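You operate a simulated robot arm through the tools that you are given. There is no shell and no other tool.

Carry out the task below with a simulated robot arm. There is one attempt and no reset: what you move stays moved.

Task
Open the key cover and split the keyboard at La 3 for a duet.
Fine: strings voice, volume 6.

The check looks at the end state, three seconds after you hand in, the way a careful person would. Anything else that was tipped, shoved, dropped, spilled or broken makes it a failure. Lids that push on must go on centred and level and be pressed home; caps that screw on are set level and turned clockwise until they are tight.

Robot
A 7-joint arm with a two-finger parallel gripper, fixed in place. Base frame: the origin is on the floor under the middle of its stand, x ahead of it, y to its left, z up; the work surface is at about z = 760. Readings come in mm, rad, newtons and seconds.
With the tool pointing down near the work surface it reaches from about 440 to 920 mm from the base axis. Its first joint turns from -2.496 to 2.496 rad. Payload 3 kg.
The tool frame sits at the grasp point between the pads (the TCP): z along the fingers, y along the line on which they close. The tips reach 30 mm beyond it. The gripper opens to 94 mm. The fingers are 28 mm wide and 10 mm thick; the gripper's body (50 by 96 mm) begins 55 mm behind the TCP.
Orientation is that of the tool frame in the base frame, as [roll, pitch, yaw] about the fixed x, y, z axes, in that order (R = Rz(yaw) Ry(pitch) Rx(roll)). With the fingers straight down and closing along the base's y, the tool's x points along the base's -x, its y along +y and its z along -z.

Tools
- The arm moves only by the tool step_arm. Its arguments are lists of equal length, an entry for each row: "delta_pos": the shift along the tool's x, y, z in m, a list of three; "angular": the turn, a rotation vector about the tool's x, y, z in rad, a list of three. In form: {"delta_pos": [[dx, dy, dz], ...], "angular": [[ax, ay, az], ...]}. A call has 1 to 20 rows; each row shifts and turns the commanded pose from where the row before left it, along the tool's axes as they then stand. "fingers" is the opening, from 0 (shut) to 1 (fully open), set as the call begins (left out, the last holds). Rows are played at 5 a second. More than 50 mm and 0.15 rad between two rows, or a gripper value outside its range, and nothing of the call is played. A pose out of reach is approached as far as the arm can. The call stops where the force on the tool passes 50 N (or 10 N more than at its start, if that is more) or the arm is blocked; 0.2 s more then pass. The fingers move at their own pace (about 72 mm/s each) and stop on an object; they squeeze with about 22 N. The grip force told is the motor's: it shows also when the fingers shut on nothing. Time passes only in rows, and 0.2 s behind the last, so rows that do not move let the fingers close. The reply holds the time, the measured pose of the TCP, the force on the tool along the base axes, the opening and the grip force, in the units named above and with some noise, with the torque about the TCP (base axes, N m) and any sound that the robot's microphone picked up.
- Cameras (640 x 400 px; columns grow to the right, rows downward): "scene" is fixed at [220, 652.6, 1325.1]; the picture's right is [-0.25, -0.97, 0.00], its down [-0.78, 0.20, -0.60] and it looks along [0.58, -0.15, -0.80] (base axes); focal length 240 px, centre (320, 200). "wrist" rides on the gripper at [76, 14, -102] in the tool frame; the picture's right is [-0.18, 0.98, 0.00], its down [-0.75, -0.14, -0.64] and it looks along [-0.63, -0.12, 0.77] (tool axes); focal length 243 px, centre (320, 200). There is no depth. A picture from a camera that has moved, and an enlarged one, comes with that camera's place and axes in the base frame and with its lens.
- grab_frame(camera): a new picture of that camera. No time passes.
- zoom(camera, box): a new picture of the part [left, top, right, bottom] of that camera's present view, enlarged. No time passes.
- finish_job(): hands the job in; it is judged then, once.

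Places have to be worked out from the pictures, the camera data and where the tool is seen. Open the gripper and draw the arm clear of the work before you hand the job in, unless the task says otherwise.

The tools are called as name(argument=value, ...) on one line, values as JSON. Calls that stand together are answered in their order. step_arm: Moves the arm, as the interface text tells. Its arguments: {"type":"object","properties":{"delta_pos":{"type":"array","items":{"type":"array","items":{"type":"number"}}},"angular":{"type":"array","items":{"type":"array","items":{"type":"number"}}},"fingers":{"type":"number"}},"required":["delta_pos","angular"]} The other tools are called the same way: grab_frame (camera) takes a picture; zoom (camera, box) takes an enlarged picture of a part of a camera's view; finish_job () hands the job in.

At the start:

```text
time: 0.0
position: [671.9, 226.8, 1009.4]
tcp_rot: [-3.141, 0.001, 3.141]
force: [0.1, -0.1, 0.1]
ft_torque: [-0.03, 0.01, 0.0]
opening: 94.1
grasp_force: 0.2
```

scene: 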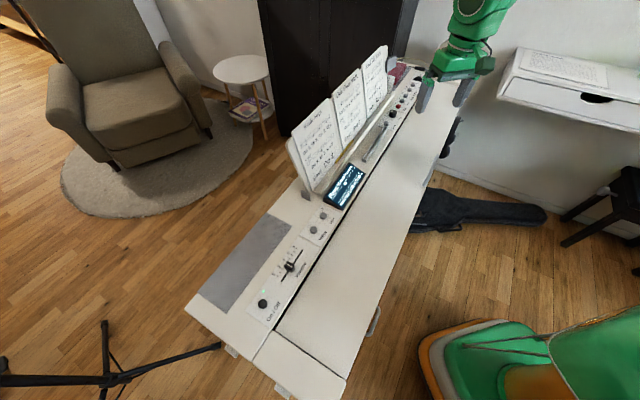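
wrist: 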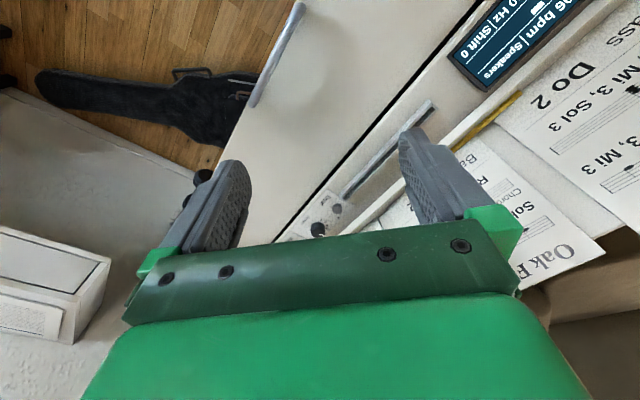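

I'll start by looking closely at the keyboard panel and display before moving anything.

zoom(camera="scene", box=[180, 180, 380, 400])

zoom(camera="scene", box=[280, 40, 460, 220])

zoom(camera="scene", box=[310, 150, 380, 220])

zoom(camera="wrist", box=[240, 0, 640, 260])

```text
1.82 times, centred on (280, 290) of scene
camera zoom: at [220.0, 652.6, 1325.1], right [-0.25, -0.97, 0.0], down [-0.78, 0.2, -0.6], along [0.58, -0.15, -0.8], focal length 436 px, centre (393, 36)
```

zoom: 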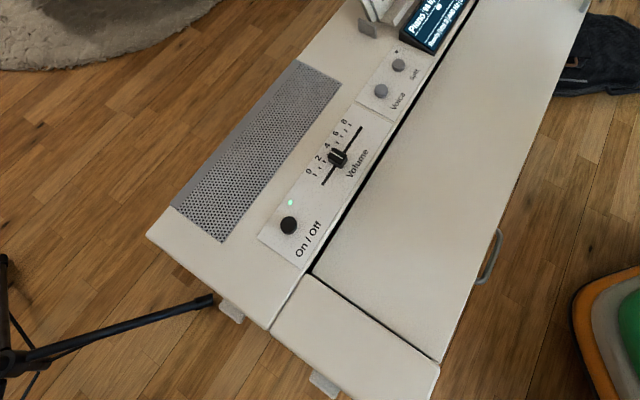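

```text
2.22 times, centred on (370, 130) of scene
camera zoom: at [220.0, 652.6, 1325.1], right [-0.25, -0.97, 0.0], down [-0.78, 0.2, -0.6], along [0.58, -0.15, -0.8], focal length 533 px, centre (209, 356)
```

zoom: 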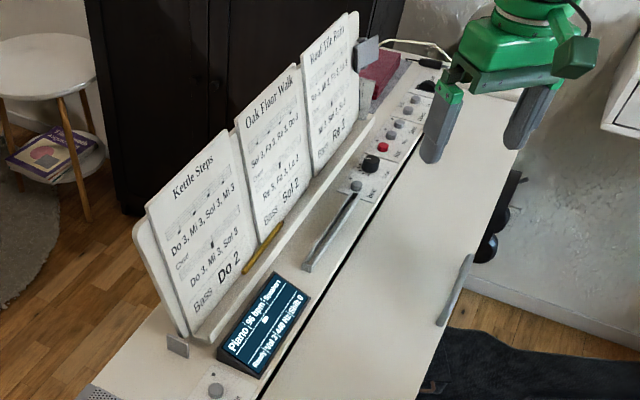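

```text
5.71 times, centred on (345, 185) of scene
camera zoom: at [220.0, 652.6, 1325.1], right [-0.25, -0.97, 0.0], down [-0.78, 0.2, -0.6], along [0.58, -0.15, -0.8], focal length 1370 px, centre (177, 286)
```

zoom: 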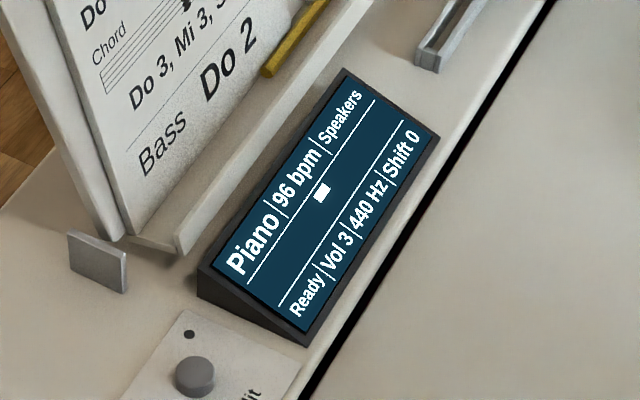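

```text
1.54 times, centred on (440, 130) of wrist
camera zoom: at [595.7, 240.4, 1113.0], right [0.18, 0.98, 0.0], down [0.75, -0.14, 0.64], along [0.63, -0.12, -0.77], focal length 373 px, centre (135, 308)
```

zoom: 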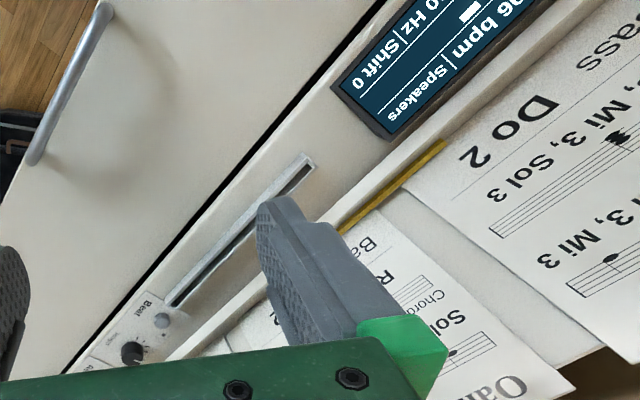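

The display reads "Piano | 96 bpm | Speakers / Ready | Vol 3 | 440 Hz | Shift 0". I'll look at the other controls and the sheet on the side shelf.

zoom(camera="scene", box=[490, 40, 640, 134])

zoom(camera="scene", box=[370, 50, 450, 130])

zoom(camera="scene", box=[290, 195, 350, 245])

zoom(camera="scene", box=[240, 240, 340, 330])

zoom(camera="wrist", box=[260, 100, 420, 250])

```text
4.26 times, centred on (565, 87) of scene
camera zoom: at [220.0, 652.6, 1325.1], right [-0.25, -0.97, 0.0], down [-0.78, 0.2, -0.6], along [0.58, -0.15, -0.8], focal length 1020 px, centre (-723, 681)
```

zoom: 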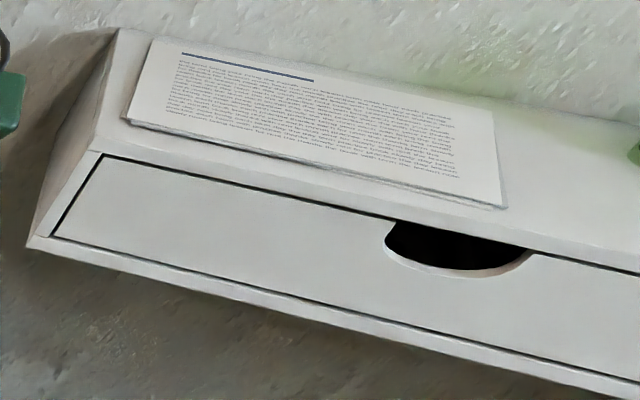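

```text
5.00 times, centred on (410, 90) of scene
camera zoom: at [220.0, 652.6, 1325.1], right [-0.25, -0.97, 0.0], down [-0.78, 0.2, -0.6], along [0.58, -0.15, -0.8], focal length 1198 px, centre (-130, 750)
```

zoom: 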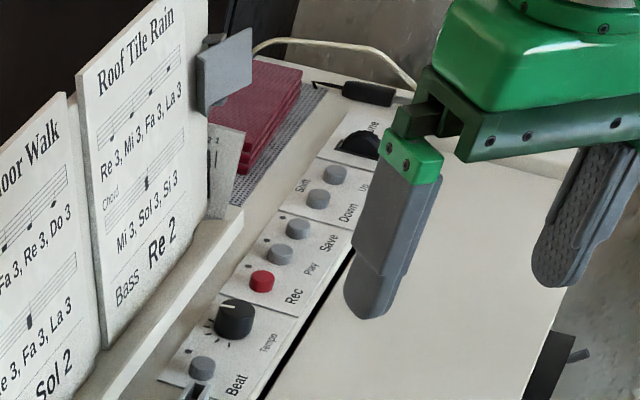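

```text
8.00 times, centred on (320, 220) of scene
camera zoom: at [220.0, 652.6, 1325.1], right [-0.25, -0.97, 0.0], down [-0.78, 0.2, -0.6], along [0.58, -0.15, -0.8], focal length 1917 px, centre (320, 40)
```

zoom: 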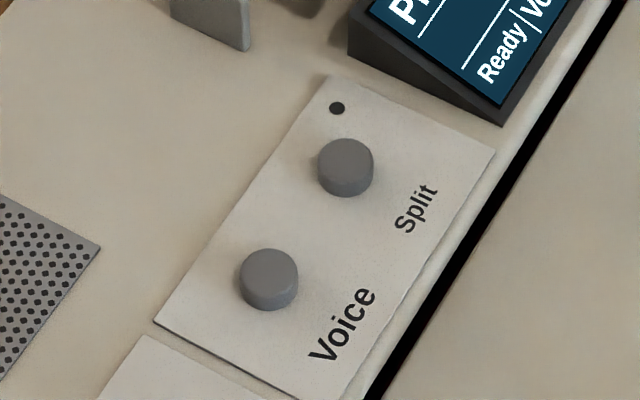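

```text
4.44 times, centred on (290, 285) of scene
camera zoom: at [220.0, 652.6, 1325.1], right [-0.25, -0.97, 0.0], down [-0.78, 0.2, -0.6], along [0.58, -0.15, -0.8], focal length 1065 px, centre (453, -178)
```

zoom: 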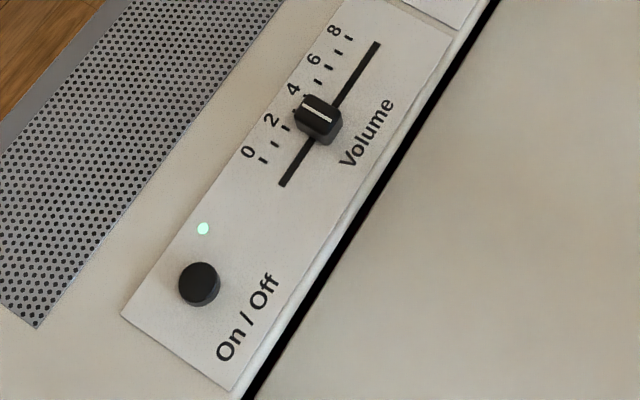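

```text
2.67 times, centred on (340, 175) of wrist
camera zoom: at [595.7, 240.4, 1113.0], right [0.18, 0.98, 0.0], down [0.75, -0.14, 0.64], along [0.63, -0.12, -0.77], focal length 647 px, centre (267, 267)
```

zoom: 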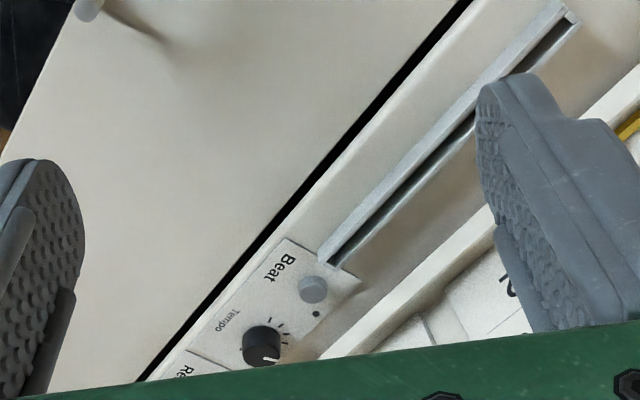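

The panel looks to be at about z≈765, with the keyboard running diagonally and the player's side (with handles) facing the robot base. I'll back off and up, and turn the tool so the wrist camera looks squarely at the cover and panel.

step_arm(delta_pos=[[0.0285, -0.0303, -0.02], [0.0285, -0.0303, -0.02], [0.0285, -0.0303, -0.02], [0, 0, 0], [0, 0, 0], [0, 0, 0], [0, 0, 0], [0, 0, 0], [0, 0, 0]], angular=[[0, 0, 0], [0, 0, 0], [0, 0, 0], [0, 0, -0.1365], [0, 0, -0.1365], [0, 0, -0.1365], [0, 0, -0.1365], [0, 0, -0.1365], [0, 0, -0.1365]], fingers=0)

grab_frame(camera="wrist")

grab_frame(camera="scene")

```text
time: 2.0
position: [585.3, 136.6, 1069.4]
tcp_rot: [-3.141, 0.001, -2.323]
force: [0.1, -0.7, -0.5]
ft_torque: [0.01, -0.02, 0.0]
opening: 0.1
grasp_force: 22.0
```

```text
taken
camera wrist: at [523.5, 89.4, 1173.2], right [-0.59, 0.8, 0.0], down [0.62, 0.46, 0.64], along [0.52, 0.38, -0.77], focal length 243 px, centre (320, 200)
```

wrist: 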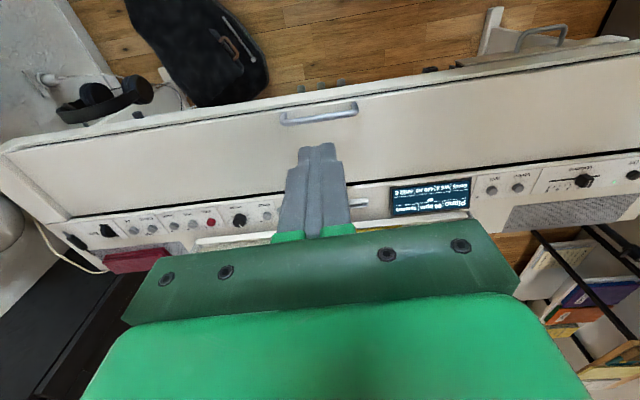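

```text
taken
```

scene: 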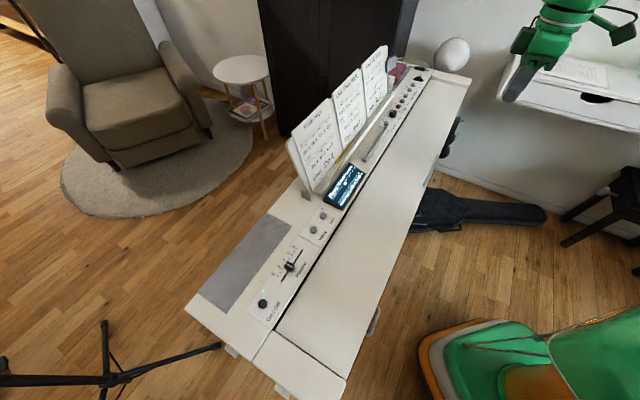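

The wrist view shows a single central handle on the cover and another handle-like object off the bass end. I'll zoom in to see the cover's construction.

zoom(camera="wrist", box=[240, 70, 420, 220])

zoom(camera="wrist", box=[440, 0, 640, 125])

zoom(camera="wrist", box=[0, 60, 240, 280])

zoom(camera="wrist", box=[380, 130, 640, 250])

zoom(camera="scene", box=[340, 60, 480, 220])

zoom(camera="scene", box=[240, 280, 400, 400])

```text
2.67 times, centred on (330, 145) of wrist
camera zoom: at [523.5, 89.4, 1173.2], right [-0.59, 0.8, 0.0], down [0.62, 0.46, 0.64], along [0.52, 0.38, -0.77], focal length 647 px, centre (293, 347)
```

zoom: 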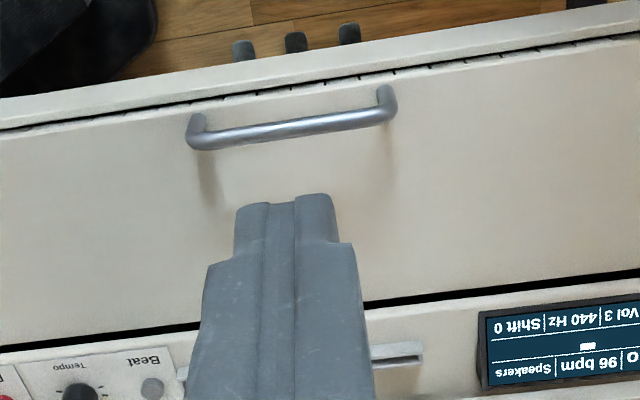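

```text
3.20 times, centred on (540, 62) of wrist
camera zoom: at [523.5, 89.4, 1173.2], right [-0.59, 0.8, 0.0], down [0.62, 0.46, 0.64], along [0.52, 0.38, -0.77], focal length 776 px, centre (-384, 640)
```

zoom: 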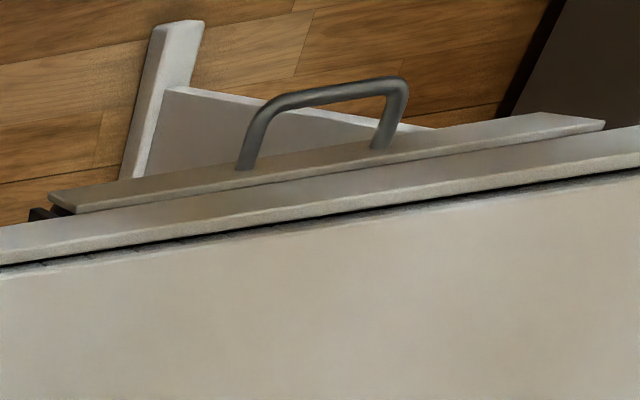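

```text
1.82 times, centred on (120, 170) of wrist
camera zoom: at [523.5, 89.4, 1173.2], right [-0.59, 0.8, 0.0], down [0.62, 0.46, 0.64], along [0.52, 0.38, -0.77], focal length 441 px, centre (684, 254)
```

zoom: 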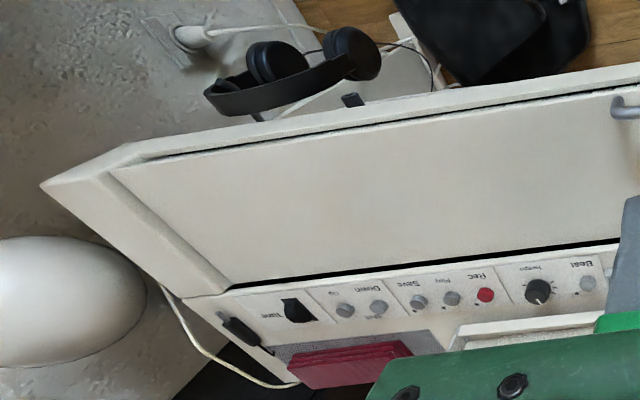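

```text
2.46 times, centred on (510, 190) of wrist
camera zoom: at [523.5, 89.4, 1173.2], right [-0.59, 0.8, 0.0], down [0.62, 0.46, 0.64], along [0.52, 0.38, -0.77], focal length 597 px, centre (-148, 225)
```

zoom: 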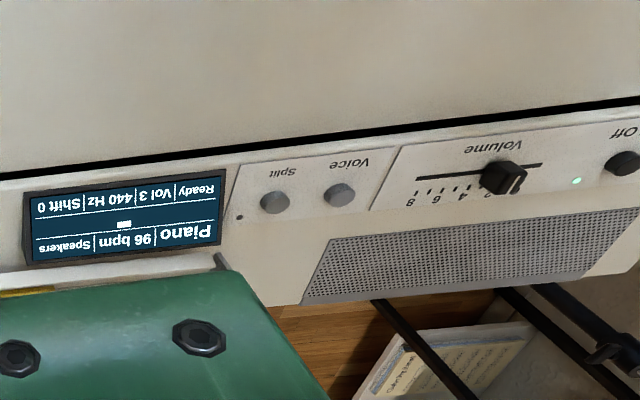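

```text
2.50 times, centred on (410, 140) of scene
camera zoom: at [220.0, 652.6, 1325.1], right [-0.25, -0.97, 0.0], down [-0.78, 0.2, -0.6], along [0.58, -0.15, -0.8], focal length 599 px, centre (95, 350)
```

zoom: 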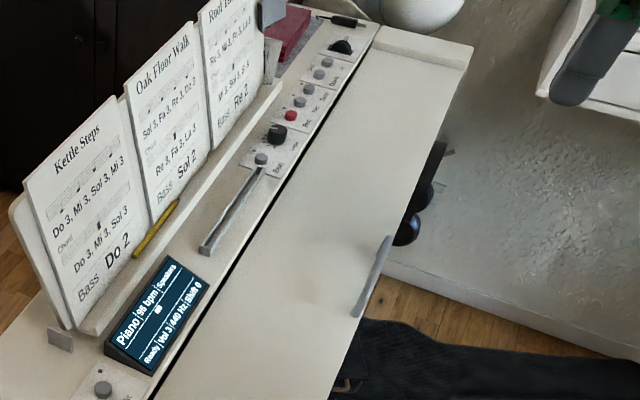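

```text
3.33 times, centred on (320, 340) of scene
camera zoom: at [220.0, 652.6, 1325.1], right [-0.25, -0.97, 0.0], down [-0.78, 0.2, -0.6], along [0.58, -0.15, -0.8], focal length 799 px, centre (320, -267)
```

zoom: 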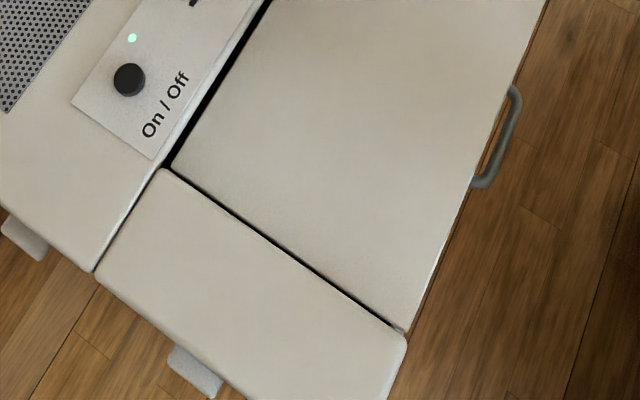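

The cover has a bow handle near its front edge (bar centre about x≈647, y≈178, z≈781), with a black gap at the back. I'll lower the camera to see whether it is hinged or slides under the panel.

step_arm(delta_pos=[[-0.01, 0, 0.04], [-0.01, 0, 0.04], [-0.01, 0, 0.04], [-0.01, 0, 0.03]], angular=[[0, 0, 0.033], [0, 0, 0], [0, 0, 0], [0, 0, 0]])

grab_frame(camera="wrist")

zoom(camera="wrist", box=[340, 60, 640, 240])

zoom(camera="wrist", box=[0, 60, 300, 260])

```text
time: 3.0
position: [614.9, 166.2, 919.1]
tcp_rot: [3.141, -0.001, -2.357]
force: [0.0, 0.1, 0.2]
ft_torque: [0.0, 0.0, -0.05]
opening: 0.0
grasp_force: 22.0
```

```text
taken
camera wrist: at [550.7, 121.4, 1022.3], right [-0.57, 0.82, 0.0], down [0.63, 0.43, 0.64], along [0.53, 0.36, -0.77], focal length 243 px, centre (320, 200)
```

wrist: 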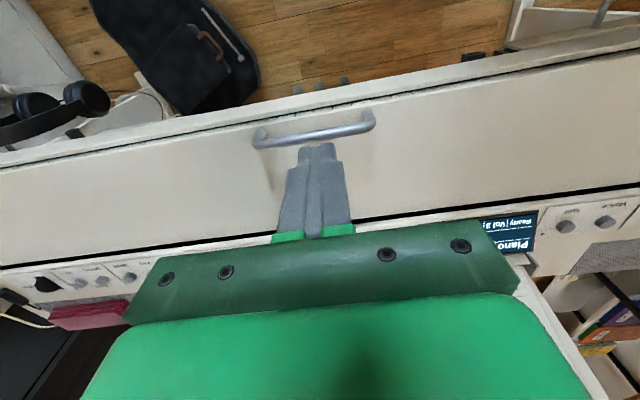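

```text
2.13 times, centred on (490, 150) of wrist
camera zoom: at [550.7, 121.4, 1022.3], right [-0.57, 0.82, 0.0], down [0.63, 0.43, 0.64], along [0.53, 0.36, -0.77], focal length 518 px, centre (-43, 307)
```

zoom: 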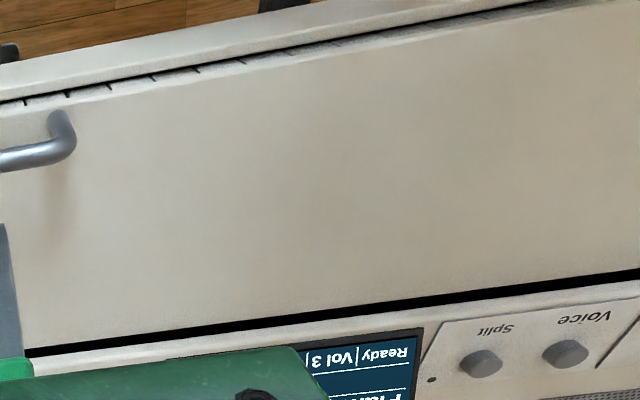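

```text
2.00 times, centred on (150, 160) of wrist
camera zoom: at [550.7, 121.4, 1022.3], right [-0.57, 0.82, 0.0], down [0.63, 0.43, 0.64], along [0.53, 0.36, -0.77], focal length 485 px, centre (660, 280)
```

zoom: 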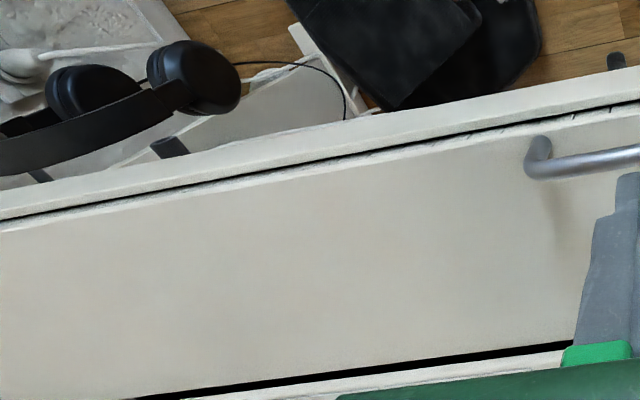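

The slot line comes out at exactly 45° in the base frame (n≈738 in my keyboard coordinates), so the tool is now aligned. Voice, Split and Volume sit about 50 mm behind the slot on the bass half, so I'll move over there for a closer look before touching anything.

step_arm(delta_pos=[[-0.0138, 0.0377, 0], [-0.0138, 0.0377, 0], [-0.0138, 0.0377, 0], [-0.0138, 0.0377, 0], [-0.0138, 0.0377, 0], [-0.0138, 0.0377, 0], [-0.0138, 0.0377, 0], [-0.0138, 0.0377, 0], [-0.0138, 0.0377, 0], [-0.0138, 0.0377, 0]], angular=[[0, 0, 0], [0, 0, 0], [0, 0, 0], [0, 0, 0], [0, 0, 0], [0, 0, 0], [0, 0, 0], [0, 0, 0], [0, 0, 0], [0, 0, 0]])

grab_frame(camera="wrist")

grab_frame(camera="scene")

```text
time: 5.2
position: [442.6, 528.3, 919.5]
tcp_rot: [-3.14, 0.001, -2.355]
force: [-0.5, 0.0, 0.1]
ft_torque: [-0.01, -0.01, -0.03]
opening: 0.0
grasp_force: 21.8
```

```text
taken
camera wrist: at [379.8, 483.4, 1022.4], right [-0.57, 0.82, 0.0], down [0.63, 0.43, 0.64], along [0.53, 0.36, -0.77], focal length 243 px, centre (320, 200)
```

wrist: 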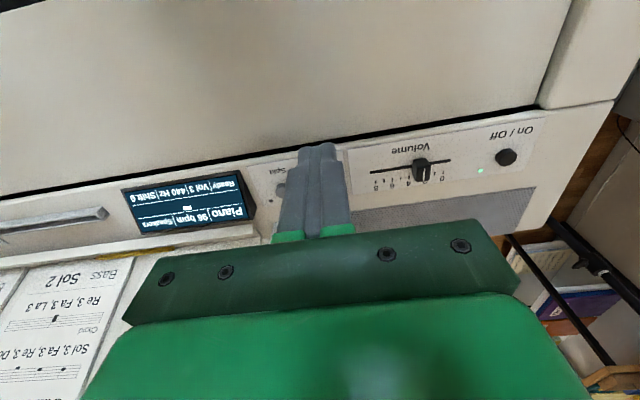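

```text
taken
```

scene: 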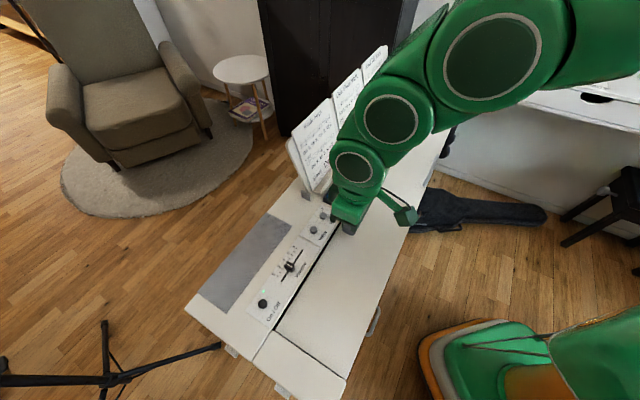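

From here I can see Volume, On/Off, Split and the display. I'll zoom for exact locations.

zoom(camera="wrist", box=[340, 90, 580, 240])

zoom(camera="wrist", box=[100, 140, 300, 250])

zoom(camera="scene", box=[260, 180, 380, 300])

```text
2.67 times, centred on (460, 165) of wrist
camera zoom: at [379.8, 483.4, 1022.4], right [-0.57, 0.82, 0.0], down [0.63, 0.43, 0.64], along [0.53, 0.36, -0.77], focal length 647 px, centre (-53, 293)
```

zoom: 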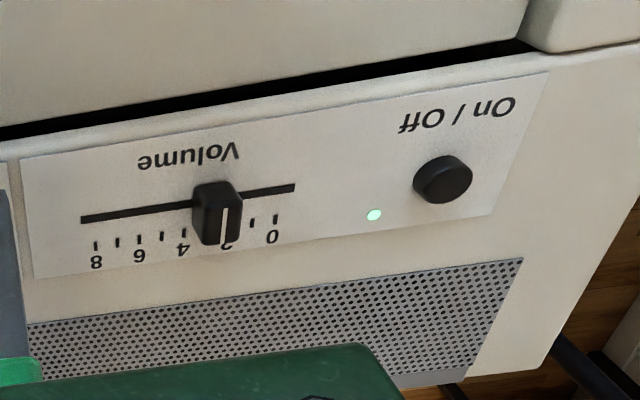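

```text
3.20 times, centred on (200, 195) of wrist
camera zoom: at [379.8, 483.4, 1022.4], right [-0.57, 0.82, 0.0], down [0.63, 0.43, 0.64], along [0.53, 0.36, -0.77], focal length 776 px, centre (704, 216)
```

zoom: 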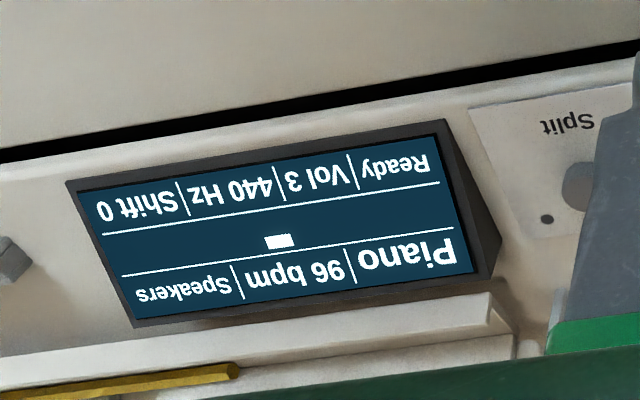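

```text
3.33 times, centred on (320, 240) of scene
camera zoom: at [220.0, 652.6, 1325.1], right [-0.25, -0.97, 0.0], down [-0.78, 0.2, -0.6], along [0.58, -0.15, -0.8], focal length 799 px, centre (320, 67)
```

zoom: 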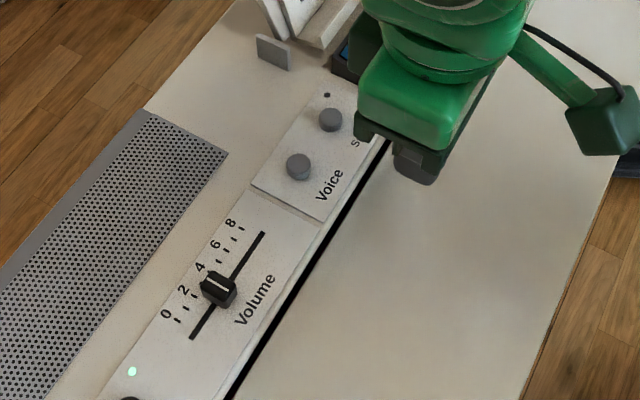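

The two cameras agree: panel plate at z≈771, slider knob top at about (440, 667.5, 794), with scale pitch ≈10.3 mm per unit, so mark 6 is about 31 mm toward the treble side. I'll go above the knob with the fingers half open and check alignment.

step_arm(delta_pos=[[-0.0243, 0.0251, 0], [-0.0243, 0.0251, 0], [-0.0243, 0.0251, 0], [-0.0243, 0.0251, 0], [0, 0, 0.025], [0, 0, 0.025], [0, 0, 0.02]], angular=[[0, 0, 0], [0, 0, 0], [0, 0, 0], [0, 0, 0], [0, 0, 0], [0, 0, 0], [0, 0, 0]], fingers=0.6)

grab_frame(camera="wrist")

zoom(camera="scene", box=[230, 210, 350, 310])

```text
time: 6.8
position: [442.2, 666.7, 850.8]
tcp_rot: [-3.142, 0.0, -2.355]
force: [0.3, 0.6, 0.7]
ft_torque: [0.02, 0.01, -0.03]
opening: 56.4
grasp_force: 0.2
```

```text
taken
camera wrist: at [379.3, 622.7, 953.0], right [-0.57, 0.82, 0.0], down [0.63, 0.43, 0.64], along [0.53, 0.36, -0.77], focal length 243 px, centre (320, 200)
```

wrist: 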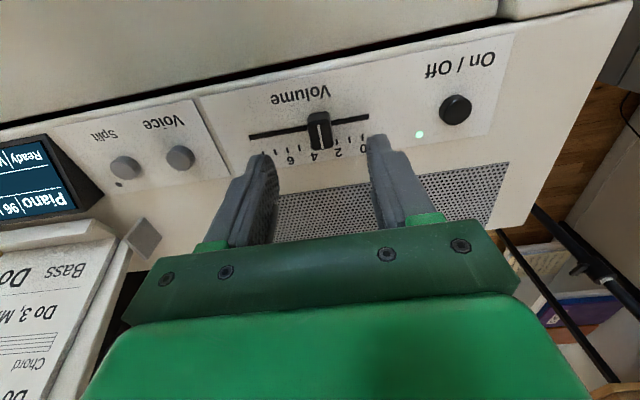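

```text
4.00 times, centred on (290, 260) of scene
camera zoom: at [220.0, 652.6, 1325.1], right [-0.25, -0.97, 0.0], down [-0.78, 0.2, -0.6], along [0.58, -0.15, -0.8], focal length 959 px, centre (440, -40)
```

zoom: 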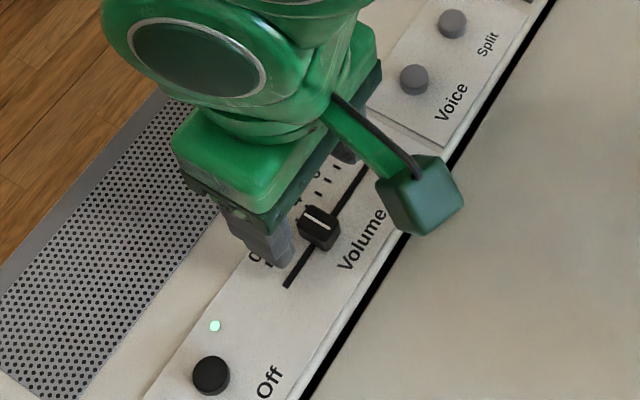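

The fingers straddle the knob. While here, I'll zoom in on Voice/Split in this view to pin down their positions.

zoom(camera="wrist", box=[80, 90, 240, 210])

zoom(camera="scene", box=[295, 200, 345, 245])

zoom(camera="wrist", box=[240, 90, 400, 190])

```text
3.33 times, centred on (160, 150) of wrist
camera zoom: at [379.3, 622.7, 953.0], right [-0.57, 0.82, 0.0], down [0.63, 0.43, 0.64], along [0.53, 0.36, -0.77], focal length 809 px, centre (853, 367)
```

zoom: 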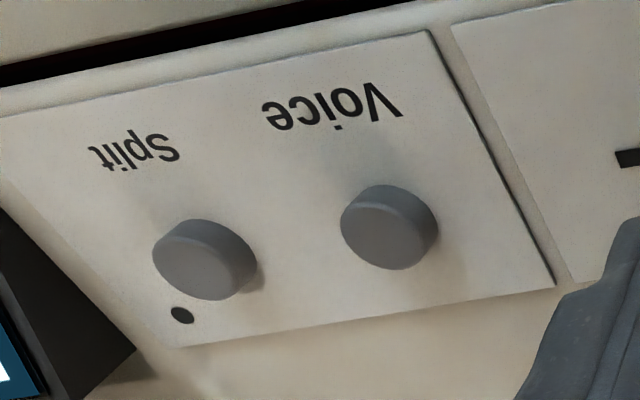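

```text
8.89 times, centred on (320, 222) of scene
camera zoom: at [220.0, 652.6, 1325.1], right [-0.25, -0.97, 0.0], down [-0.78, 0.2, -0.6], along [0.58, -0.15, -0.8], focal length 2130 px, centre (320, 0)
```

zoom: 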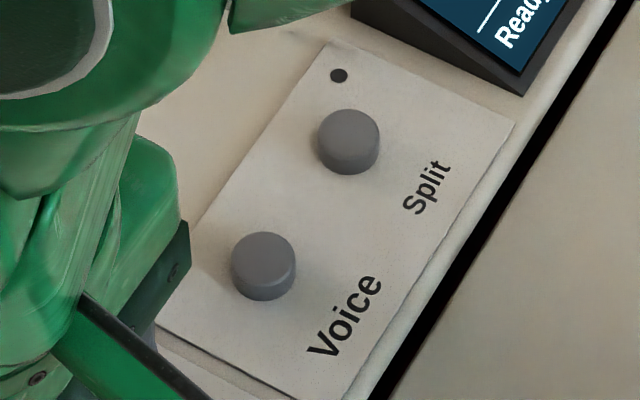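

```text
4.00 times, centred on (320, 140) of wrist
camera zoom: at [379.3, 622.7, 953.0], right [-0.57, 0.82, 0.0], down [0.63, 0.43, 0.64], along [0.53, 0.36, -0.77], focal length 970 px, centre (320, 440)
```

zoom: 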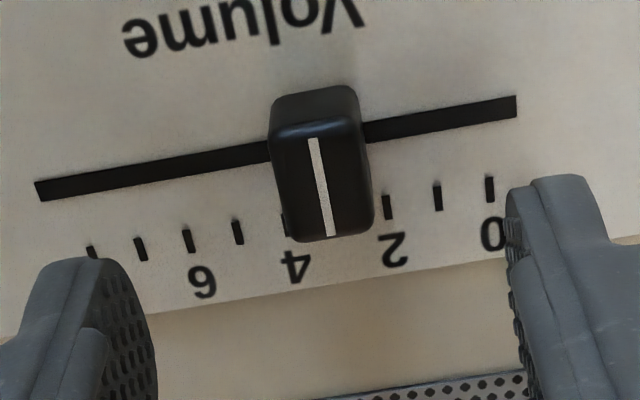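

The knob is about 16×22 mm, centred near (440, 667), and the TCP is within 2 mm of that. I'll descend so the tips stop ~5 mm above the plate and close on the knob.

step_arm(delta_pos=[[0.001, 0.001, 0.02], [0, 0, 0.015], [0, 0, 0.008], [0, 0, 0]], angular=[[0, 0, 0], [0, 0, 0], [0, 0, 0], [0, 0, 0]], fingers=0.6)

step_arm(delta_pos=[[0, 0, 0], [0, 0, 0], [0, 0, 0], [0, 0, 0], [0, 0, 0]], angular=[[0, 0, 0], [0, 0, 0], [0, 0, 0], [0, 0, 0], [0, 0, 0]], fingers=0.0)

zoom(camera="wrist", box=[200, 60, 440, 220])

zoom(camera="scene", box=[320, 160, 370, 210])

```text
time: 7.8
position: [439.3, 669.6, 806.5]
tcp_rot: [3.141, 0.002, -2.356]
force: [-4.0, -2.8, 11.3]
ft_torque: [-0.41, 0.01, -0.07]
opening: 56.4
grasp_force: 0.0
```

```text
time: 9.0
position: [440.7, 668.7, 806.9]
tcp_rot: [-3.14, 0.003, -2.356]
force: [3.1, 3.5, 21.2]
ft_torque: [-0.04, -0.02, -0.07]
opening: 15.7
grasp_force: 44.6
```

```text
2.50 times, centred on (320, 140) of wrist
camera zoom: at [377.0, 624.1, 910.4], right [-0.57, 0.82, 0.0], down [0.63, 0.43, 0.64], along [0.53, 0.36, -0.77], focal length 606 px, centre (320, 350)
```

zoom: 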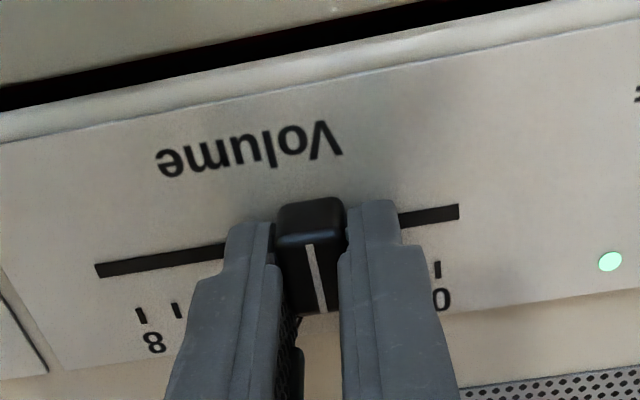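

```text
8.00 times, centred on (345, 185) of scene
camera zoom: at [220.0, 652.6, 1325.1], right [-0.25, -0.97, 0.0], down [-0.78, 0.2, -0.6], along [0.58, -0.15, -0.8], focal length 1917 px, centre (120, 320)
```

zoom: 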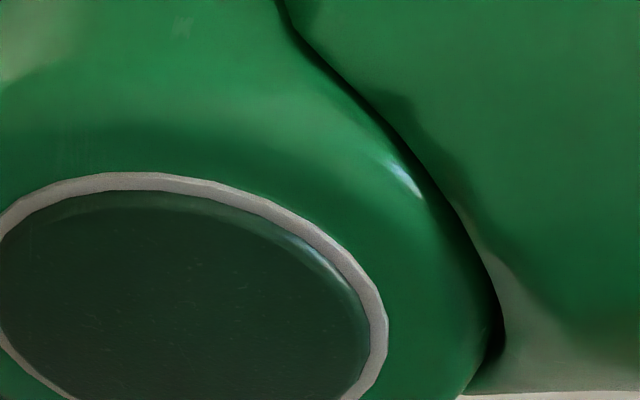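

The grip is on the knob (15.7 mm), but there's an upward push of ~20 N, so the tips are rubbing the plate. I'll release, raise 5 mm and re-grip.

step_arm(delta_pos=[[0, 0, 0], [0, 0, 0], [0, 0, -0.005], [0, 0, 0]], angular=[[0, 0, 0], [0, 0, 0], [0, 0, 0], [0, 0, 0]], fingers=0.4)

step_arm(delta_pos=[[0, 0, 0], [0, 0, 0], [0, 0, 0], [0, 0, 0]], angular=[[0, 0, 0], [0, 0, 0], [0, 0, 0], [0, 0, 0]], fingers=0.0)

```text
time: 10.0
position: [439.9, 668.1, 810.7]
tcp_rot: [3.141, -0.002, -2.356]
force: [-0.4, 0.2, -0.3]
ft_torque: [0.04, -0.01, 0.0]
opening: 37.7
grasp_force: 0.1
```

```text
time: 11.0
position: [439.8, 669.4, 810.6]
tcp_rot: [-3.141, 0.001, -2.356]
force: [0.9, -1.6, -6.2]
ft_torque: [-0.14, 0.02, -0.12]
opening: 15.8
grasp_force: 45.2
```

Clean grip now with no vertical load. I'll slide the knob about 31 mm toward the treble side (tool −y), toward mark 6.

step_arm(delta_pos=[[0, -0.006, 0], [0, -0.006, 0], [0, -0.006, 0], [0, -0.006, 0], [0, -0.006, 0], [0, 0, 0]], angular=[[0, 0, 0], [0, 0, 0], [0, 0, 0], [0, 0, 0], [0, 0, 0], [0, 0, 0]], fingers=0.0)

grab_frame(camera="wrist")

zoom(camera="wrist", box=[220, 90, 420, 220])

grab_frame(camera="scene")

```text
time: 12.4
position: [462.0, 647.1, 810.6]
tcp_rot: [3.141, -0.001, -2.356]
force: [-5.6, -6.7, -16.1]
ft_torque: [-0.39, 0.38, -0.08]
opening: 15.8
grasp_force: 44.7
```

```text
taken
camera wrist: at [398.7, 601.7, 914.0], right [-0.57, 0.82, 0.0], down [0.63, 0.43, 0.64], along [0.53, 0.36, -0.77], focal length 243 px, centre (320, 200)
```

wrist: 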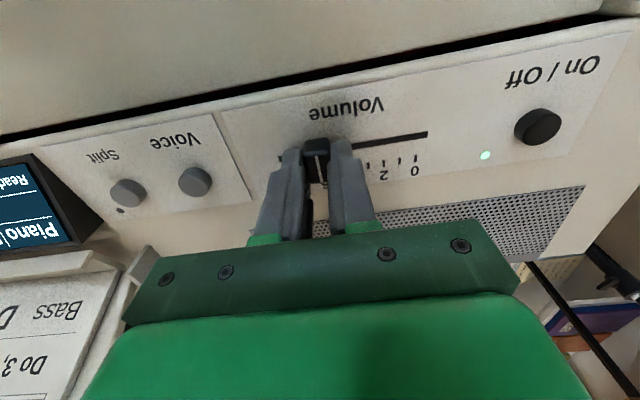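

```text
3.08 times, centred on (320, 155) of wrist
camera zoom: at [398.7, 601.7, 914.0], right [-0.57, 0.82, 0.0], down [0.63, 0.43, 0.64], along [0.53, 0.36, -0.77], focal length 746 px, centre (320, 338)
```

zoom: 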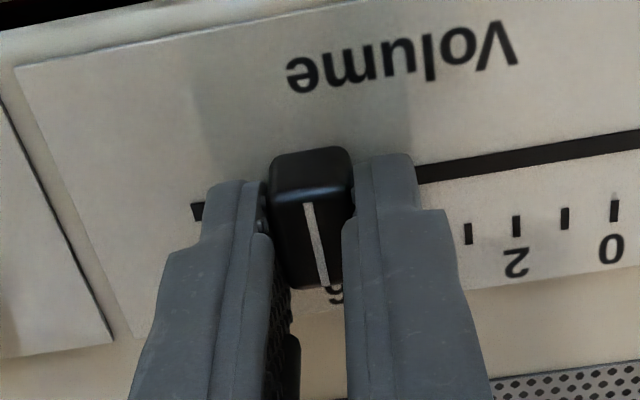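

```text
taken
```

scene: 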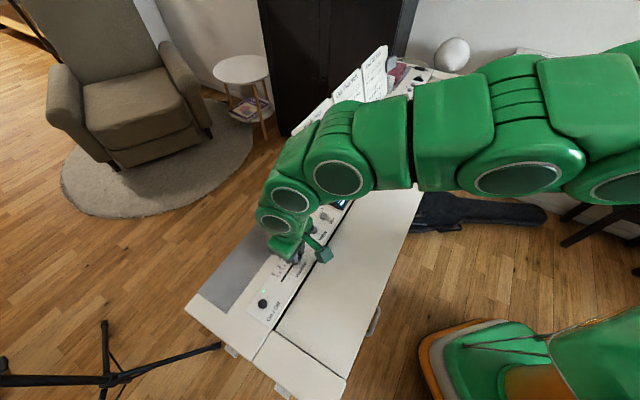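

The TCP is now at l≈−130.9, right at my mark-6 estimate. I'll release, lift straight up and read the display.

step_arm(delta_pos=[[0, 0, 0], [0, 0, 0], [0, 0, -0.02], [0, 0, -0.03], [0, 0, -0.03]], angular=[[0, 0, 0], [0, 0, 0], [0, 0, 0], [0, 0, 0], [0, 0, 0]], fingers=0.4)

grab_frame(camera="wrist")

zoom(camera="wrist", box=[220, 80, 420, 200])

```text
time: 13.6
position: [462.2, 646.4, 892.5]
tcp_rot: [-3.141, -0.001, -2.354]
force: [0.4, -0.2, -0.7]
ft_torque: [-0.03, 0.01, -0.01]
opening: 37.6
grasp_force: 0.1
```

```text
taken
camera wrist: at [399.2, 602.2, 995.2], right [-0.57, 0.82, 0.0], down [0.63, 0.43, 0.64], along [0.53, 0.36, -0.77], focal length 243 px, centre (320, 200)
```

wrist: 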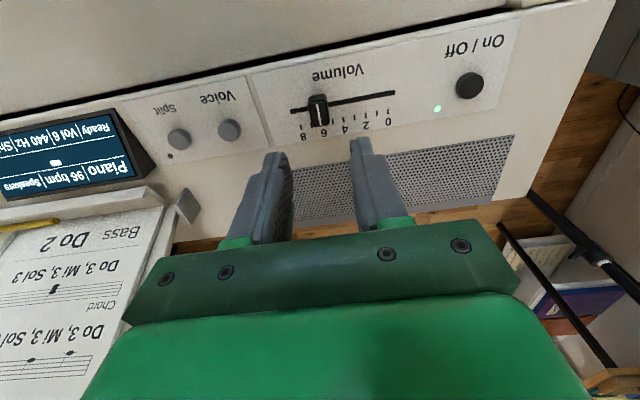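

```text
3.20 times, centred on (320, 140) of wrist
camera zoom: at [399.2, 602.2, 995.2], right [-0.57, 0.82, 0.0], down [0.63, 0.43, 0.64], along [0.53, 0.36, -0.77], focal length 776 px, centre (320, 392)
```

zoom: 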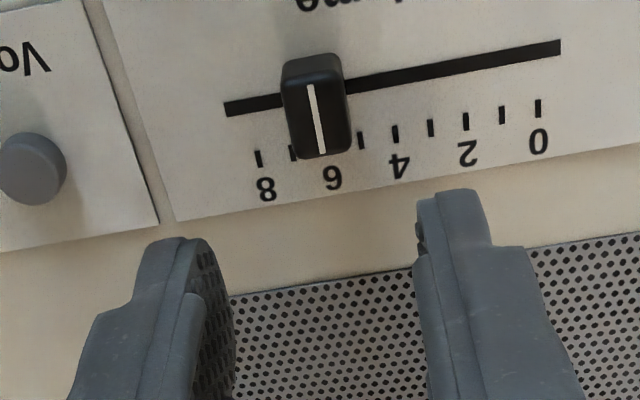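

The display now reads "Vol 6" and the knob line sits at 6. Next is the Voice button (about l≈−44.5, n≈788): close the fingers and position above it.

step_arm(delta_pos=[[-0.001, -0.0286, 0], [-0.001, -0.0286, 0], [-0.0021, -0.0286, 0], [0, 0, 0.02], [0, 0, 0.02], [0, 0, 0.02]], angular=[[0, 0, 0], [0, 0, 0], [0, 0, 0], [0, 0, 0], [0, 0, 0], [0, 0, 0]], fingers=0.0)

grab_frame(camera="wrist")

zoom(camera="scene", box=[280, 190, 360, 250])

zoom(camera="wrist", box=[220, 60, 420, 240])

```text
time: 15.0
position: [526.7, 587.6, 831.4]
tcp_rot: [-3.141, -0.001, -2.355]
force: [1.3, -0.2, -0.1]
ft_torque: [0.02, 0.01, -0.03]
opening: 0.3
grasp_force: 22.5
```

```text
taken
camera wrist: at [463.0, 542.9, 934.5], right [-0.57, 0.82, 0.0], down [0.63, 0.43, 0.64], along [0.53, 0.36, -0.77], focal length 243 px, centre (320, 200)
```

wrist: 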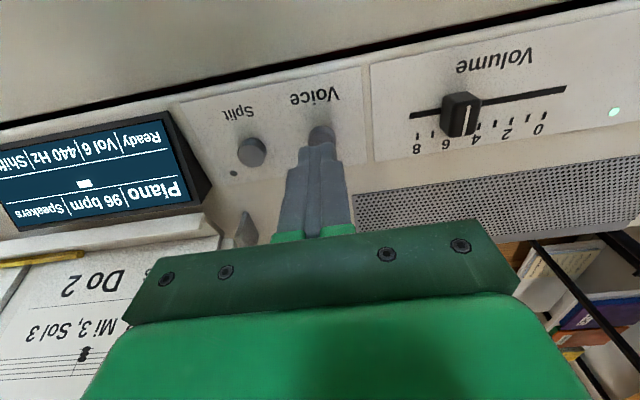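

```text
6.67 times, centred on (320, 220) of scene
camera zoom: at [220.0, 652.6, 1325.1], right [-0.25, -0.97, 0.0], down [-0.78, 0.2, -0.6], along [0.58, -0.15, -0.8], focal length 1598 px, centre (320, 67)
```

zoom: 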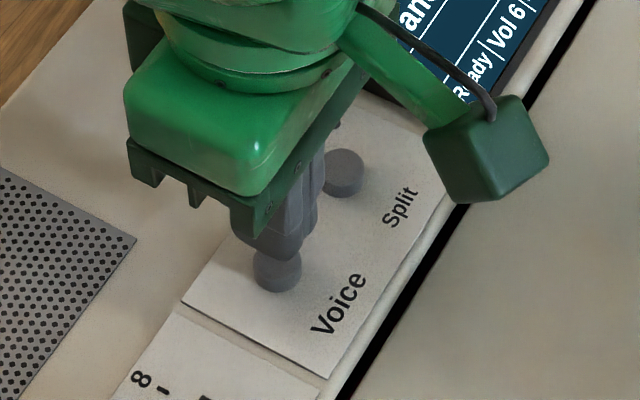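

```text
2.22 times, centred on (320, 150) of wrist
camera zoom: at [463.0, 542.9, 934.5], right [-0.57, 0.82, 0.0], down [0.63, 0.43, 0.64], along [0.53, 0.36, -0.77], focal length 539 px, centre (320, 311)
```

zoom: 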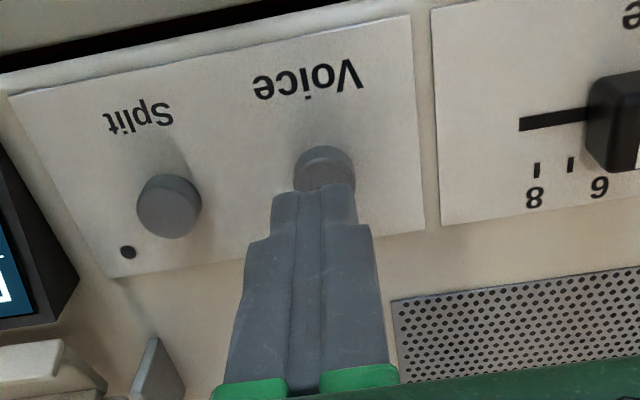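

The fingers are right over Voice. I'll lower in small steps until I feel the button.

step_arm(delta_pos=[[0, 0, 0.006], [0, 0, 0.004], [0, 0, 0.002]], angular=[[0, 0, 0], [0, 0, 0], [0, 0, 0]])

step_arm(delta_pos=[[0, 0, 0.002]], angular=[[0, 0, 0]])

```text
time: 15.8
position: [525.5, 588.9, 819.1]
tcp_rot: [-3.141, -0.001, -2.356]
force: [-0.7, -0.1, -0.4]
ft_torque: [-0.02, -0.01, -0.02]
opening: 0.2
grasp_force: 22.2
```

```text
time: 16.2
position: [524.4, 590.1, 817.0]
tcp_rot: [3.14, 0.0, -2.356]
force: [0.1, 0.0, 0.1]
ft_torque: [0.0, 0.03, 0.03]
opening: 0.0
grasp_force: 22.2
```

No contact yet at TCP z=817; continuing down slowly.

step_arm(delta_pos=[[0, 0, 0.002]], angular=[[0, 0, 0]])

step_arm(delta_pos=[[0, 0, 0.0015]], angular=[[0, 0, 0]])

step_arm(delta_pos=[[0, 0, 0.0015]], angular=[[0, 0, 0]])

zoom(camera="wrist", box=[0, 100, 220, 240])

```text
time: 16.6
position: [525.1, 589.1, 814.5]
tcp_rot: [3.141, 0.0, -2.358]
force: [0.2, -0.3, 0.9]
ft_torque: [0.01, 0.01, 0.0]
opening: 0.0
grasp_force: 21.8
```

```text
time: 17.0
position: [524.7, 589.2, 814.7]
tcp_rot: [3.141, 0.0, -2.355]
force: [-1.2, 0.0, 0.9]
ft_torque: [0.0, 0.02, -0.01]
opening: 0.0
grasp_force: 21.8
```

```text
time: 17.4
position: [524.4, 589.6, 811.7]
tcp_rot: [-3.14, 0.0, -2.357]
force: [1.2, 1.4, 2.3]
ft_torque: [0.02, -0.02, 0.0]
opening: 0.1
grasp_force: 21.8
heard: click
```

```text
2.86 times, centred on (110, 170) of wrist
camera zoom: at [461.8, 545.0, 916.2], right [-0.57, 0.82, 0.0], down [0.63, 0.43, 0.64], along [0.53, 0.36, -0.77], focal length 693 px, centre (920, 286)
```

zoom: 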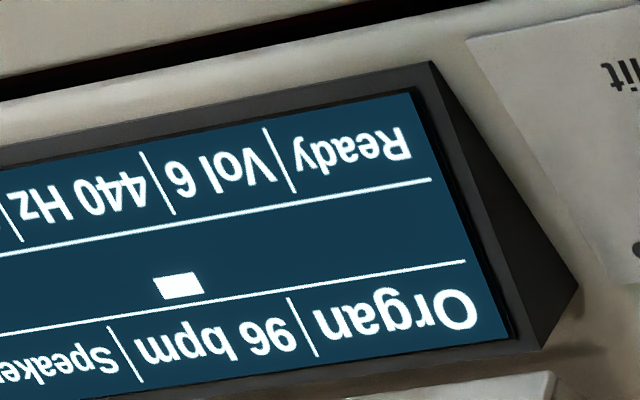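

A click was heard at TCP z≈812 and the voice changed to "Organ". I'll lift 6 mm to release, then press again and read the display.

step_arm(delta_pos=[[0, 0, -0.004], [0, 0, -0.003], [0, 0, 0]], angular=[[0, 0, 0], [0, 0, 0], [0, 0, 0]])

zoom(camera="wrist", box=[0, 100, 220, 240])

step_arm(delta_pos=[[0, 0, 0.004], [0, 0, 0.003], [0, 0, 0]], angular=[[0, 0, 0], [0, 0, 0], [0, 0, 0]])

zoom(camera="wrist", box=[0, 100, 220, 240])

```text
time: 18.2
position: [525.8, 589.9, 819.9]
tcp_rot: [-3.141, 0.0, -2.356]
force: [0.6, 0.9, 0.1]
ft_torque: [-0.06, -0.03, 0.01]
opening: 0.0
grasp_force: 21.9
```

```text
2.86 times, centred on (110, 170) of wrist
camera zoom: at [461.8, 545.3, 923.2], right [-0.57, 0.82, 0.0], down [0.63, 0.43, 0.64], along [0.53, 0.36, -0.77], focal length 693 px, centre (920, 286)
```

zoom: 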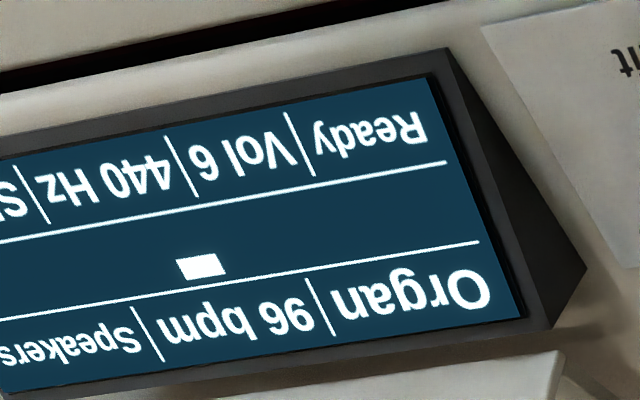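

```text
time: 19.0
position: [525.3, 589.5, 813.4]
tcp_rot: [-3.141, 0.001, -2.355]
force: [-1.3, -0.7, 2.3]
ft_torque: [-0.02, 0.06, -0.02]
opening: 0.0
grasp_force: 22.2
heard: click
```

```text
2.86 times, centred on (110, 170) of wrist
camera zoom: at [461.9, 544.9, 916.1], right [-0.57, 0.82, 0.0], down [0.63, 0.43, 0.64], along [0.53, 0.36, -0.77], focal length 693 px, centre (920, 286)
```

zoom: 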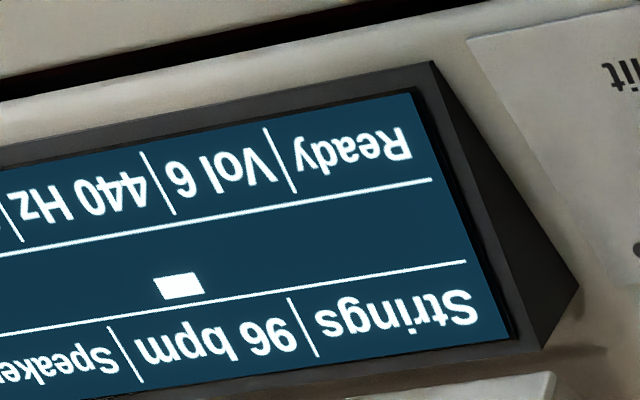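

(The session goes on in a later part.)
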